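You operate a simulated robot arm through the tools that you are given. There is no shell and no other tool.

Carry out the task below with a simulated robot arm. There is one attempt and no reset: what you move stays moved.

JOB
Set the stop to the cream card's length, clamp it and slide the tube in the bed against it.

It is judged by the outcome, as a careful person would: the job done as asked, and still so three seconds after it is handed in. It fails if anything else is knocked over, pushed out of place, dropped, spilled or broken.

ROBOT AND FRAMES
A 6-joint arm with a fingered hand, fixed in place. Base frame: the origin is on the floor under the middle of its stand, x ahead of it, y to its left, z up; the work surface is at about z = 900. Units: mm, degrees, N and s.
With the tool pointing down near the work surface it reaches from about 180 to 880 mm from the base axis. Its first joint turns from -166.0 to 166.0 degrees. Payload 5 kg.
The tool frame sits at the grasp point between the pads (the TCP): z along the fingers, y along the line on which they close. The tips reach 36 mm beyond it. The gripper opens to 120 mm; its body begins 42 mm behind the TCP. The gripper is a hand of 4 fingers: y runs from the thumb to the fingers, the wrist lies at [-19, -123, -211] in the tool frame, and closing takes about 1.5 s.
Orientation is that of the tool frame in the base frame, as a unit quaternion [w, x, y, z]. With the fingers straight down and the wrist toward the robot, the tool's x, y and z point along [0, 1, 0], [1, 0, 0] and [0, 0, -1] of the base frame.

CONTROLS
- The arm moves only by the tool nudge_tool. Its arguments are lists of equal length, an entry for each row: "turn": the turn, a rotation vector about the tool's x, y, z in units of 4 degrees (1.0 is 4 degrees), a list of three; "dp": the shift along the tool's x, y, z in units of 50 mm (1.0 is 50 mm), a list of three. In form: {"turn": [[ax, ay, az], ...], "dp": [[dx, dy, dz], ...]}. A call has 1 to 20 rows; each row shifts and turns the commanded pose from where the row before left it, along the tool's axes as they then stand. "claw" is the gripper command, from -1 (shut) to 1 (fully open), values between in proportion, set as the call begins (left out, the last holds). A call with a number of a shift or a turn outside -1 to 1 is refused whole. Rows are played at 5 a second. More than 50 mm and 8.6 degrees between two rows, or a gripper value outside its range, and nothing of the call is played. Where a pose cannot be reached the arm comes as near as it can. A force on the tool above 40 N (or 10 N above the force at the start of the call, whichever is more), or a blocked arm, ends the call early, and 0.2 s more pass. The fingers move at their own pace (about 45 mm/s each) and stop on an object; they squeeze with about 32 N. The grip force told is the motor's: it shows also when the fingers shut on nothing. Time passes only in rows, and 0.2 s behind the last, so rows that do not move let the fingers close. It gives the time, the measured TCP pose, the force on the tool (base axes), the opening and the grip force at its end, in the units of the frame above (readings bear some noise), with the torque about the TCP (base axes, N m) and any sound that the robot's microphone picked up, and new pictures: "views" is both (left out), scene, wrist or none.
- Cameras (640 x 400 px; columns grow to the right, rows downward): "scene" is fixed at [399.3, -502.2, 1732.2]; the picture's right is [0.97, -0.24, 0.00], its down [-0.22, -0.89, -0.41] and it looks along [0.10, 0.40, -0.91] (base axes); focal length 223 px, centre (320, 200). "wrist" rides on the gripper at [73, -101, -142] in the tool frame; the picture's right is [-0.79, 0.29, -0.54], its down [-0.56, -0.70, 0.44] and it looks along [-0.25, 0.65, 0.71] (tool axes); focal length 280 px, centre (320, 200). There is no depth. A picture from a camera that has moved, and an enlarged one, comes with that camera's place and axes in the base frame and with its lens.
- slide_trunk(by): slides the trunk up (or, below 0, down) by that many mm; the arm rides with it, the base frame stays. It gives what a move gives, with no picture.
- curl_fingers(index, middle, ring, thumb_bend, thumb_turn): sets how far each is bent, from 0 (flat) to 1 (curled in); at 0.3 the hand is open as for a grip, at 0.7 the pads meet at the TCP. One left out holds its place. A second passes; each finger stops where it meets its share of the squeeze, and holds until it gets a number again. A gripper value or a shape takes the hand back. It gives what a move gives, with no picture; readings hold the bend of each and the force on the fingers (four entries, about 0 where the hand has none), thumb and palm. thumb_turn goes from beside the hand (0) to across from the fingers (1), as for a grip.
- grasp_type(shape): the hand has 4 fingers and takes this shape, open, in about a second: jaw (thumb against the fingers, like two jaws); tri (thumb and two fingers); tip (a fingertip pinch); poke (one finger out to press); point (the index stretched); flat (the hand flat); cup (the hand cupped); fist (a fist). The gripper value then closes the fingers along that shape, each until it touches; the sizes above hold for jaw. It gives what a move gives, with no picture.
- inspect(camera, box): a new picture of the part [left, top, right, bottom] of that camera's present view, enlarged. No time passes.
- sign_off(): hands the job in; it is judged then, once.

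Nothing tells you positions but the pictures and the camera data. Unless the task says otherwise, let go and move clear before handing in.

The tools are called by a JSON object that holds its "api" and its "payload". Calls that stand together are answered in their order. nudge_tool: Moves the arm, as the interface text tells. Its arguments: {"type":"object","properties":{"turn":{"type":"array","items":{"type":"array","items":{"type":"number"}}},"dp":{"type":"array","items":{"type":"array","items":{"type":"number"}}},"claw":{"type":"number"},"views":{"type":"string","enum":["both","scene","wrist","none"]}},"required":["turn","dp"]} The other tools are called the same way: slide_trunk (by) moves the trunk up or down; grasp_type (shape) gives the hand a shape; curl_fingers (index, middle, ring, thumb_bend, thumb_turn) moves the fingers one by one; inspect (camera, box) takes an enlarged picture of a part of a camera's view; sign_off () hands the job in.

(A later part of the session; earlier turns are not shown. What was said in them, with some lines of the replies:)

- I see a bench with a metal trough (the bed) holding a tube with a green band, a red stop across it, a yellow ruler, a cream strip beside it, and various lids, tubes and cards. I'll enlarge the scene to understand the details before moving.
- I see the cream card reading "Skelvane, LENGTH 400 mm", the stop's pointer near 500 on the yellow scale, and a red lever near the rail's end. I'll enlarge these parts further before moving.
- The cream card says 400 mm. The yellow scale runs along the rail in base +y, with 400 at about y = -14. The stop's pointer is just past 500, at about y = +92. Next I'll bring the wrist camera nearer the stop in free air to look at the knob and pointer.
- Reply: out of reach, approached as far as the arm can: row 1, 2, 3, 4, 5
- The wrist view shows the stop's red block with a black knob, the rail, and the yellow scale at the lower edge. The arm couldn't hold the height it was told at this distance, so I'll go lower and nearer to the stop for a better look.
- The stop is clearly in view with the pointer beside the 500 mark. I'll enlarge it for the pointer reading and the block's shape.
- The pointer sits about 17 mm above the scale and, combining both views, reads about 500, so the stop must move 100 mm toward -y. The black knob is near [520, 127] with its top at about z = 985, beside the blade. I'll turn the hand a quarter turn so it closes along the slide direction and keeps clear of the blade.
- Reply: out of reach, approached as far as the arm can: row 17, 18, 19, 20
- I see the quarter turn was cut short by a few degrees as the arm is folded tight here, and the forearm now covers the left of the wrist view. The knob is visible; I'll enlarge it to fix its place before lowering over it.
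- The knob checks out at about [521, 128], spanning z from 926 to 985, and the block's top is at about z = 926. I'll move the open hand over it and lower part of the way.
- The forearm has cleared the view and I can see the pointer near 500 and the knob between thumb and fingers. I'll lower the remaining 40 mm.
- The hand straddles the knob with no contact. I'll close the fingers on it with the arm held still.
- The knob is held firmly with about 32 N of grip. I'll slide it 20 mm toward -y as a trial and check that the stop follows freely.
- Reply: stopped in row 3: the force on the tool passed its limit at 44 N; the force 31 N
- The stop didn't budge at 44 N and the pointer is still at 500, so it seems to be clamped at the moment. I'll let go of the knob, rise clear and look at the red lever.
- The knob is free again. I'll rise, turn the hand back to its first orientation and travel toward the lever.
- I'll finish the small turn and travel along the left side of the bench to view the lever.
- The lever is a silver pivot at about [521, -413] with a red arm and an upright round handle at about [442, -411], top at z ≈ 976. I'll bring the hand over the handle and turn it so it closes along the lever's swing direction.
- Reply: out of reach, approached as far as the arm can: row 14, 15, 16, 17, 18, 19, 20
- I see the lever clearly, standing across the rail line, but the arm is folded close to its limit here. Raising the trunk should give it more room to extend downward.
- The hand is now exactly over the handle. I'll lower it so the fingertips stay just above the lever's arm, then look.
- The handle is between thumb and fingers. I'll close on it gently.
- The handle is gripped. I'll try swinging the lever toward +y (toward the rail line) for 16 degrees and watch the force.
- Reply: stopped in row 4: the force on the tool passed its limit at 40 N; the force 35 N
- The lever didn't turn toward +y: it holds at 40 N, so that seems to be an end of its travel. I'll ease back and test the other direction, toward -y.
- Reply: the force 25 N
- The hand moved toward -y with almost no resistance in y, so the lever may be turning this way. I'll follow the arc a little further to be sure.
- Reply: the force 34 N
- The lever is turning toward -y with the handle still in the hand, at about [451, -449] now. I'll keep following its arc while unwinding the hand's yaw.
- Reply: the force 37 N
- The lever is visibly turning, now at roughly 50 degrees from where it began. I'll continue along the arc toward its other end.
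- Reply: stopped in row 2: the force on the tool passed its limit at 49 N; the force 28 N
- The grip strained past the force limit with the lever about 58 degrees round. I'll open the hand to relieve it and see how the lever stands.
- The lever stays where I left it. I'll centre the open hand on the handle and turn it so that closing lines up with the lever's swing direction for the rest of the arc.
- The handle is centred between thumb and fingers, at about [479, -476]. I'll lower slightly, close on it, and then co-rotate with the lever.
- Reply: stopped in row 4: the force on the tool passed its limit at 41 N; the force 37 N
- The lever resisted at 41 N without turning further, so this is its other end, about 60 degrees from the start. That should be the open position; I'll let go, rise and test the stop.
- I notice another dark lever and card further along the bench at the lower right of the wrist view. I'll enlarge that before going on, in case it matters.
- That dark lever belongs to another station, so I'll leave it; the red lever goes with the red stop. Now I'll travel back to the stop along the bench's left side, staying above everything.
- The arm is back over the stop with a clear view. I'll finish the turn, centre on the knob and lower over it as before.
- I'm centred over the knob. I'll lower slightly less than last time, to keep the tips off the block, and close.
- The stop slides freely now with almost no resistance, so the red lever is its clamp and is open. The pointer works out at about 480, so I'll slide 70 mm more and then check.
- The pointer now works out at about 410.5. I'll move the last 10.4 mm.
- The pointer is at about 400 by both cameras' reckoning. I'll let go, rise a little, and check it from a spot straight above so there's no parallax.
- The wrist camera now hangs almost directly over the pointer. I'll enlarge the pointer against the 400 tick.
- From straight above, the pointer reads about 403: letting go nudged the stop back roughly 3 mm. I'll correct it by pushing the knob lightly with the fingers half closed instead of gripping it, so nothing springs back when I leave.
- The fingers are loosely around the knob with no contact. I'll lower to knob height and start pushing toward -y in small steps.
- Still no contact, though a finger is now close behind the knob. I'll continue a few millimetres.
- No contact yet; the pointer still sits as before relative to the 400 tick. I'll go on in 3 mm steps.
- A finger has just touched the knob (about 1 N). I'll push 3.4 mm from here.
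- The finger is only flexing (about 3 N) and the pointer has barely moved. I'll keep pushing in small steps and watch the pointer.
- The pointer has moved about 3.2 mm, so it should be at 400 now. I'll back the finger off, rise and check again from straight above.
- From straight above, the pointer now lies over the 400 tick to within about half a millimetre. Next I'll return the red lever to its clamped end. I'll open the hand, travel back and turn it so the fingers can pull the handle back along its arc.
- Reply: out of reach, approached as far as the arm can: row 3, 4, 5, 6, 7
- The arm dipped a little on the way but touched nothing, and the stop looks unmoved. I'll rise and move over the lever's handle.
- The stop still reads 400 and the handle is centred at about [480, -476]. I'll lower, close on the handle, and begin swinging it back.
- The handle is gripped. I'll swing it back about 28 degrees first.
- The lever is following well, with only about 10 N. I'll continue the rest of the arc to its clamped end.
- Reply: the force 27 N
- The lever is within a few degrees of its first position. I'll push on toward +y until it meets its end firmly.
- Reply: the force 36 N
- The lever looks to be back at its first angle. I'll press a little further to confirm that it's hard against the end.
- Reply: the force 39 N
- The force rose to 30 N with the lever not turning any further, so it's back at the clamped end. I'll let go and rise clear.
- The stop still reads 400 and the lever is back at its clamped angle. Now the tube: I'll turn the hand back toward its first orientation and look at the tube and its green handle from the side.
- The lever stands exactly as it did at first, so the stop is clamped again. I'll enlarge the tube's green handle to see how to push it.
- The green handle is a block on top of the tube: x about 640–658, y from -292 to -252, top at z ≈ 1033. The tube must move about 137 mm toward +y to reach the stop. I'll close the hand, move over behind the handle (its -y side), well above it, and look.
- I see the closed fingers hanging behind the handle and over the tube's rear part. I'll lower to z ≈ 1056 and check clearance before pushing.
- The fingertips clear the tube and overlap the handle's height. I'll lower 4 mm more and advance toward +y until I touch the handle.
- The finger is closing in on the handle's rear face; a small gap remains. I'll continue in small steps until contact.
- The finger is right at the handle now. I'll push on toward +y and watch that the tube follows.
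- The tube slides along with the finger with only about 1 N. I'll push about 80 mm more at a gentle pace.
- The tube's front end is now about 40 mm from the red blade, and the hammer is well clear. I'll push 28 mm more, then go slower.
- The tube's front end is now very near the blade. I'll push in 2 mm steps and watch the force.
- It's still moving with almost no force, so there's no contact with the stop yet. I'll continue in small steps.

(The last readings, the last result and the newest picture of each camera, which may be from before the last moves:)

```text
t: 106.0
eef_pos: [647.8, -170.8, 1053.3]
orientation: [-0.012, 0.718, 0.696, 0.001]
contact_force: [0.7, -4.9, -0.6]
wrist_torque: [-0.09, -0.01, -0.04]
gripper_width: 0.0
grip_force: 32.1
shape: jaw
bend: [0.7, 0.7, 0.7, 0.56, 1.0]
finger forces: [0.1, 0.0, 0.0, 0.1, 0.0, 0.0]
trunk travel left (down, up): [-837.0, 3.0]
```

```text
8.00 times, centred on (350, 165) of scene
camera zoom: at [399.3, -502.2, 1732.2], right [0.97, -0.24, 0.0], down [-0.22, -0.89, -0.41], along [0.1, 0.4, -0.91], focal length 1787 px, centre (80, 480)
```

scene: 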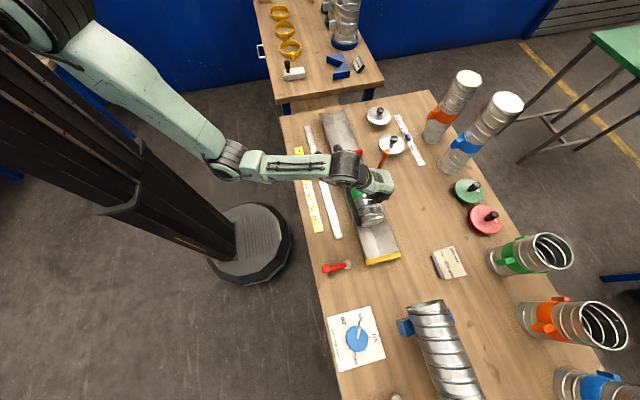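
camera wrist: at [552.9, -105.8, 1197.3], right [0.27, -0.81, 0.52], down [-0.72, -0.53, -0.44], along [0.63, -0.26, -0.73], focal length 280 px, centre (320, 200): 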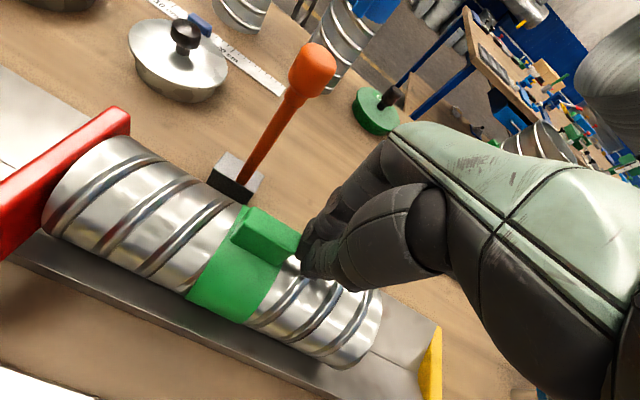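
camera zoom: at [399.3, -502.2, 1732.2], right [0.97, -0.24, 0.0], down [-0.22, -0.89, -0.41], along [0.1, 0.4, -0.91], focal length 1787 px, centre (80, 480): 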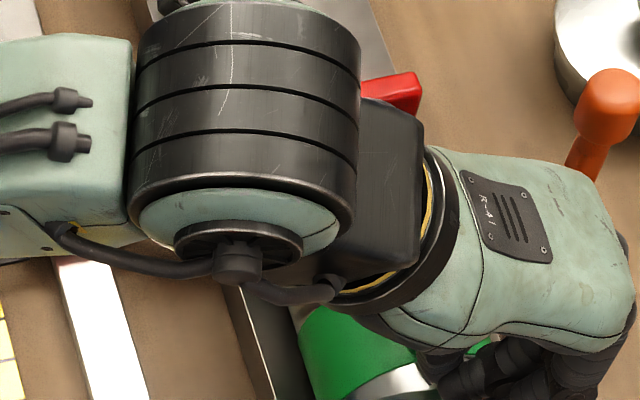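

The force has risen to about 5 N and the tube no longer moves with the finger, so it seems to have met the stop. I'll press 2 mm more to confirm.

{"api": "nudge_tool", "payload": {"turn": [[0, 0, 0], [0, 0, 0], [0, 0, 0]], "dp": [[0.025, -0.001, 0], [0.02, -0.001, 0], [0, 0, 0]], "views": "none"}}

{"api": "inspect", "payload": {"camera": "wrist", "box": [0, 90, 192, 210]}}

```text
t: 106.8
eef_pos: [649.5, -171.4, 1051.2]
orientation: [-0.013, 0.718, 0.696, 0.002]
contact_force: [-0.5, -10.9, 0.6]
wrist_torque: [-0.22, -0.03, -0.05]
gripper_width: 0.2
grip_force: 31.9
shape: jaw
bend: [0.7, 0.7, 0.7, 0.56, 1.0]
finger forces: [0.0, 0.0, 0.0, 0.0, 0.0, 0.0]
trunk travel left (down, up): [-837.0, 3.0]
```

```text
3.33 times, centred on (96, 150) of wrist
camera zoom: at [552.4, -97.5, 1197.8], right [0.27, -0.81, 0.52], down [-0.72, -0.53, -0.44], along [0.63, -0.26, -0.73], focal length 935 px, centre (1067, 367)
```

zoom: 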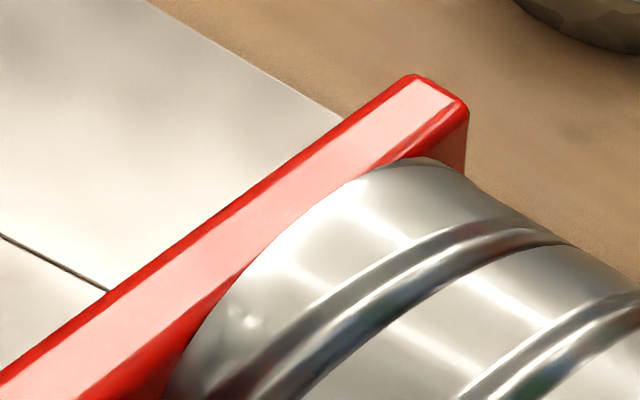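

The force went to 11 N with the tube stationary: it's seated against the stop. I'll back away, rise, and check everything.

{"api": "nudge_tool", "payload": {"turn": [[0, 0, 0], [0, 0, 0], [0, 0, 0], [0, 0, 0], [0, 0, 0], [0, 0, 0], [0, 0, 0]], "dp": [[-0.05, 0.001, 0], [-0.15, 0.004, 0], [-0.3, 0.008, 0], [-0.3, 0, -0.3], [-0.3, 0, -0.6], [-0.3, -0.3, -0.6], [-0.3, -0.6, -0.2]], "views": "both"}}

{"api": "inspect", "payload": {"camera": "wrist", "box": [0, 50, 320, 250]}}

{"api": "inspect", "payload": {"camera": "scene", "box": [310, 130, 406, 190]}}

```text
t: 108.4
eef_pos: [603.6, -254.1, 1137.2]
orientation: [-0.013, 0.718, 0.696, 0.003]
contact_force: [-0.7, 0.5, 0.6]
wrist_torque: [0.0, -0.02, -0.02]
gripper_width: 0.0
grip_force: 32.3
shape: jaw
bend: [0.7, 0.7, 0.7, 0.56, 1.0]
finger forces: [0.0, 0.0, 0.1, 0.1, 0.0, 0.0]
trunk travel left (down, up): [-837.0, 3.0]
camera wrist: at [506.6, -181.7, 1281.9], right [0.27, -0.81, 0.52], down [-0.72, -0.53, -0.44], along [0.64, -0.26, -0.73], focal length 280 px, centre (320, 200)
```

scene: 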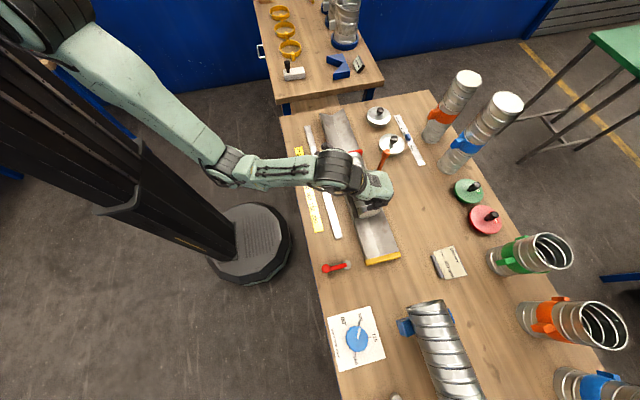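
wrist: 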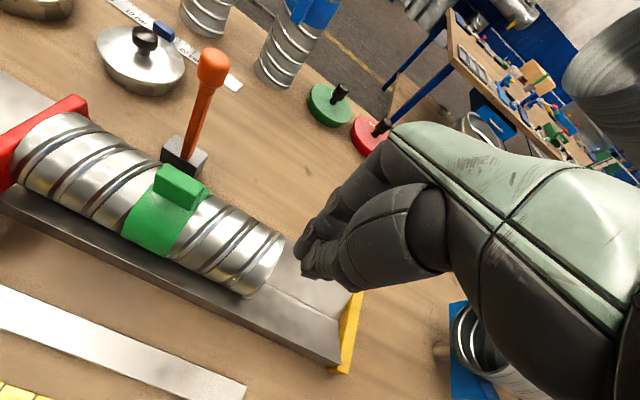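

```text
2.00 times, centred on (160, 150) of wrist
camera zoom: at [506.6, -181.7, 1281.9], right [0.27, -0.81, 0.52], down [-0.72, -0.53, -0.44], along [0.64, -0.26, -0.73], focal length 561 px, centre (640, 300)
```

zoom: 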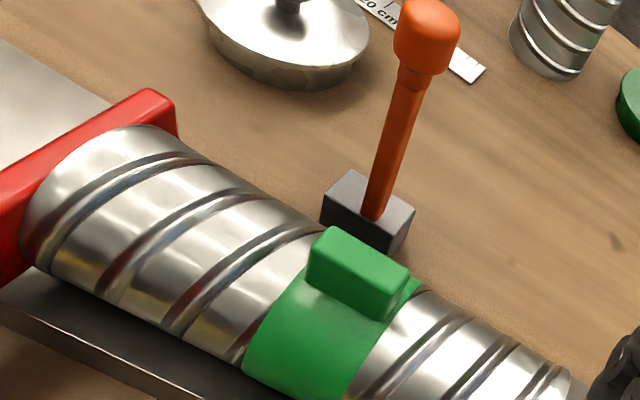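

```text
6.67 times, centred on (358, 160) of scene
camera zoom: at [399.3, -502.2, 1732.2], right [0.97, -0.24, 0.0], down [-0.22, -0.89, -0.41], along [0.1, 0.4, -0.91], focal length 1489 px, centre (67, 467)
```

zoom: 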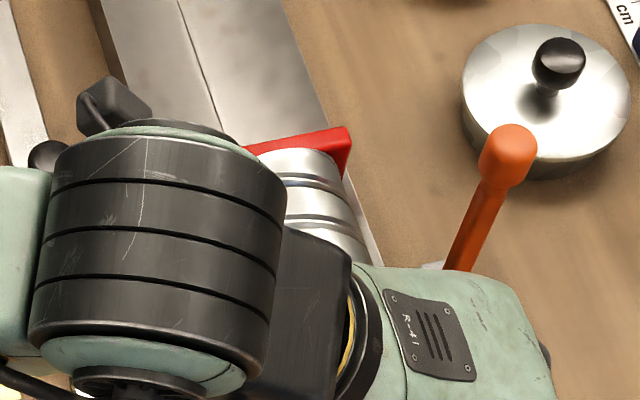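

The tube sits against the red blade. I'll draw the arm well away toward the robot so that both cameras can see the whole result.

{"api": "nudge_tool", "payload": {"turn": [[0, 0, 0], [0, 0, 0], [0, 0, 0], [0, 0, 0], [0, 0, 0], [0, 0, 0]], "dp": [[-0.6, -0.68, 0], [-0.6, -0.68, 0], [-0.6, -0.68, 0], [-0.6, -0.68, 0], [-0.6, -0.68, 0], [-0.6, -0.6, 0]], "claw": 1, "views": "both"}}

{"api": "inspect", "payload": {"camera": "scene", "box": [290, 130, 402, 200]}}

{"api": "inspect", "payload": {"camera": "scene", "box": [292, 159, 332, 184]}}

{"api": "inspect", "payload": {"camera": "scene", "box": [340, 145, 390, 176]}}

{"api": "inspect", "payload": {"camera": "scene", "box": [310, 245, 374, 285]}}

```text
t: 109.8
eef_pos: [400.1, -428.0, 1136.3]
orientation: [-0.013, 0.717, 0.697, 0.002]
contact_force: [-0.1, 0.1, 0.2]
wrist_torque: [-0.01, 0.0, -0.02]
gripper_width: 119.8
grip_force: 0.1
shape: jaw
bend: [0.3, 0.3, 0.3, 0.3, 0.98]
finger forces: [0.0, 0.1, 0.1, 0.0, 0.0, 0.0]
trunk travel left (down, up): [-837.0, 3.0]
camera wrist: at [302.0, -354.9, 1282.1], right [0.27, -0.81, 0.52], down [-0.72, -0.53, -0.44], along [0.64, -0.26, -0.73], focal length 280 px, centre (320, 200)
```

scene: 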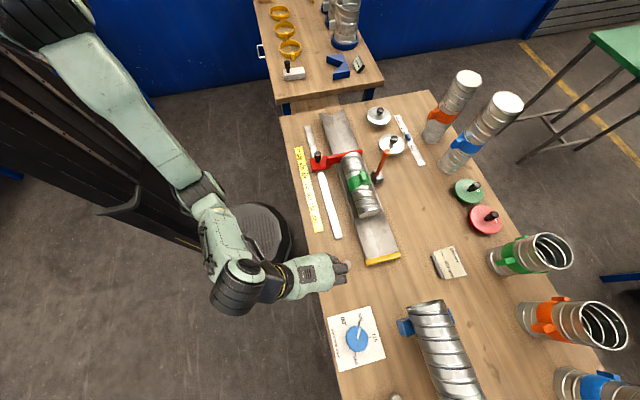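
wrist: 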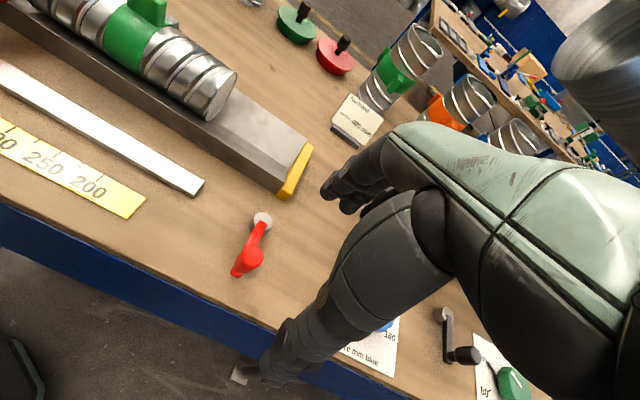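

```text
5.71 times, centred on (346, 165) of scene
camera zoom: at [399.3, -502.2, 1732.2], right [0.97, -0.24, 0.0], down [-0.22, -0.89, -0.41], along [0.1, 0.4, -0.91], focal length 1277 px, centre (171, 400)
```

zoom: 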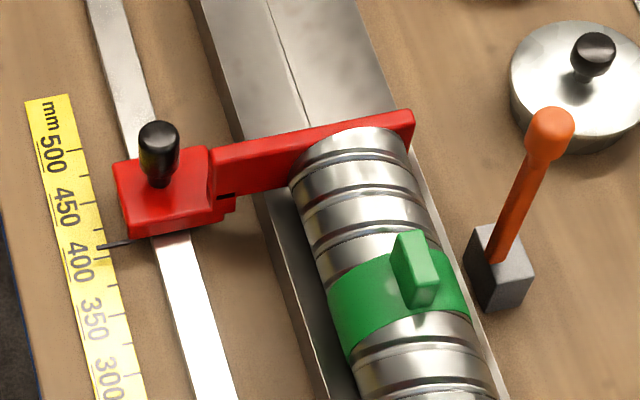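

```text
16.00 times, centred on (312, 172) of scene
camera zoom: at [399.3, -502.2, 1732.2], right [0.97, -0.24, 0.0], down [-0.22, -0.89, -0.41], along [0.1, 0.4, -0.91], focal length 3574 px, centre (448, 656)
```

zoom: 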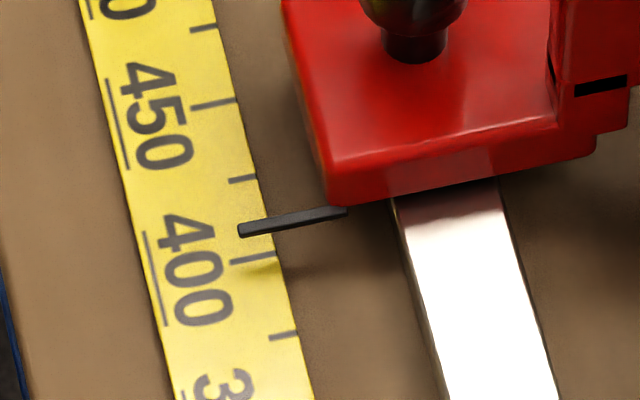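

```text
12.80 times, centred on (365, 160) of scene
camera zoom: at [399.3, -502.2, 1732.2], right [0.97, -0.24, 0.0], down [-0.22, -0.89, -0.41], along [0.1, 0.4, -0.91], focal length 2860 px, centre (-256, 706)
```

zoom: 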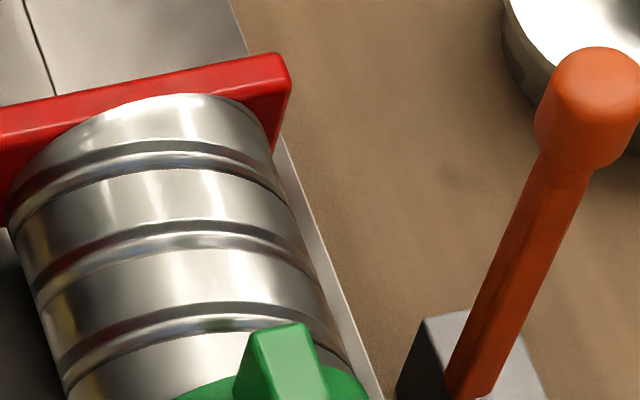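

```text
10.00 times, centred on (342, 265) of scene
camera zoom: at [399.3, -502.2, 1732.2], right [0.97, -0.24, 0.0], down [-0.22, -0.89, -0.41], along [0.1, 0.4, -0.91], focal length 2234 px, centre (100, -450)
```

zoom: 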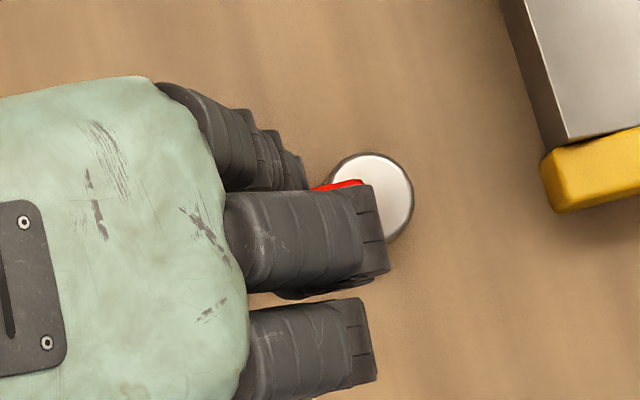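

The pointer still reads 400 after the tube was pressed on the stop, and the tube is flush against the blade. I'll draw the hand fully off the bench and take a last look at the lever and the surroundings.

{"api": "nudge_tool", "payload": {"turn": [[0, 0, 0], [0, 0, 0], [0, 0, 0], [0, 0, 0], [0, 0, 0]], "dp": [[0, -0.7, 0], [0, -0.7, 0], [0, -0.7, 0], [0, 0, 0], [0, 0, 0]], "views": "both"}}

{"api": "inspect", "payload": {"camera": "scene", "box": [310, 245, 374, 285]}}

{"api": "inspect", "payload": {"camera": "wrist", "box": [0, 0, 320, 200]}}

```text
t: 111.0
eef_pos: [292.8, -424.6, 1137.8]
orientation: [-0.013, 0.717, 0.697, 0.002]
contact_force: [-0.5, 0.0, -0.2]
wrist_torque: [-0.01, -0.01, 0.03]
gripper_width: 119.9
grip_force: 0.0
shape: jaw
bend: [0.3, 0.3, 0.3, 0.3, 0.98]
finger forces: [0.0, 0.0, 0.0, 0.0, 0.0, 0.0]
trunk travel left (down, up): [-837.0, 3.0]
camera wrist: at [195.6, -352.1, 1283.2], right [0.27, -0.81, 0.52], down [-0.72, -0.53, -0.44], along [0.63, -0.26, -0.73], focal length 280 px, centre (320, 200)
```

scene: 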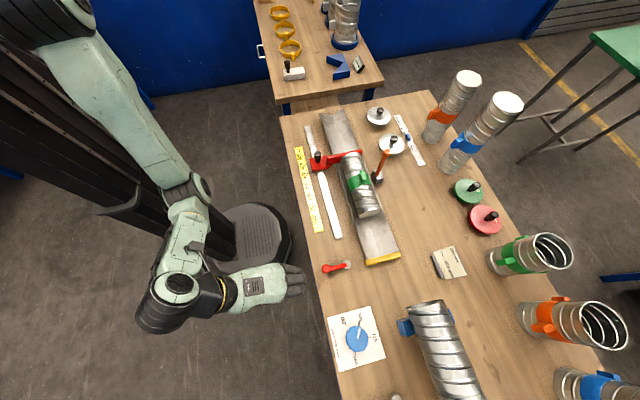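
wrist: 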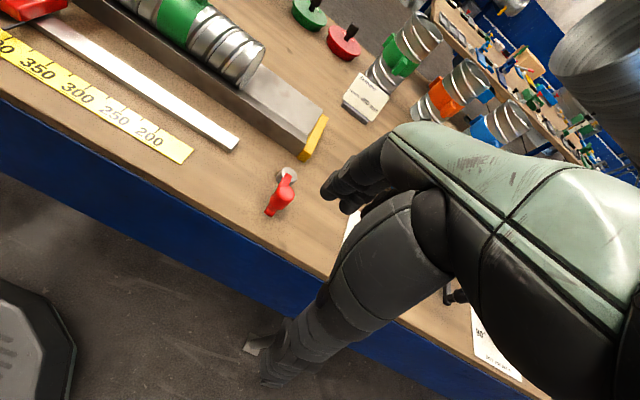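

```text
10.00 times, centred on (342, 265) of scene
camera zoom: at [399.3, -502.2, 1732.2], right [0.97, -0.24, 0.0], down [-0.22, -0.89, -0.41], along [0.1, 0.4, -0.91], focal length 2234 px, centre (100, -450)
```

zoom: 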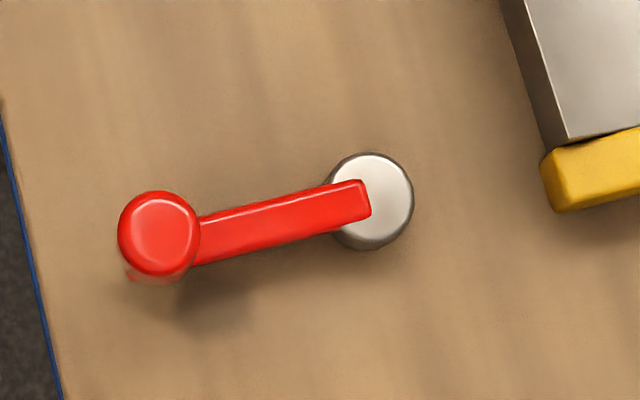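

```text
2.00 times, centred on (160, 100) of wrist
camera zoom: at [195.6, -352.1, 1283.2], right [0.27, -0.81, 0.52], down [-0.72, -0.53, -0.44], along [0.63, -0.26, -0.73], focal length 561 px, centre (640, 400)
```

zoom: 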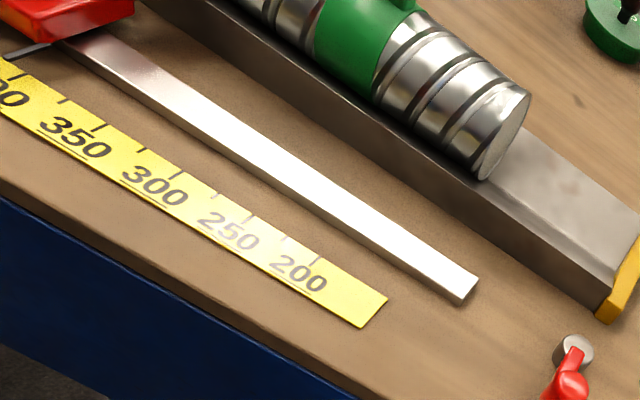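

The stop reads 400, the red lever is back at its clamped end, and the tube rests against the blade. Nothing else has moved and the hand is clear of the bench, so I'm handing the job in.

{"api": "sign_off", "payload": {}}

```text
The job is handed in.
```

The stop is set to 400 mm, the cream card's length. It is clamped, and the tube in the bed rests against it. The job is handed in.

- **Length:** seen from straight above, the pointer lies over the 400 tick, reading about 400.6 mm by my estimate.
- **Clamp:** the stop was clamped at about 500 when I started. I opened the red lever, slid the stop to 400, and turned the lever back to its first position. The stop did not move when I pressed the tube against it with about 11 N.
- **Tube:** I pushed it by its green handle until it met the blade. It stayed flush when I drew the hand away.

The last pictures showed nothing else on the bench disturbed, and the hand was clear of it.
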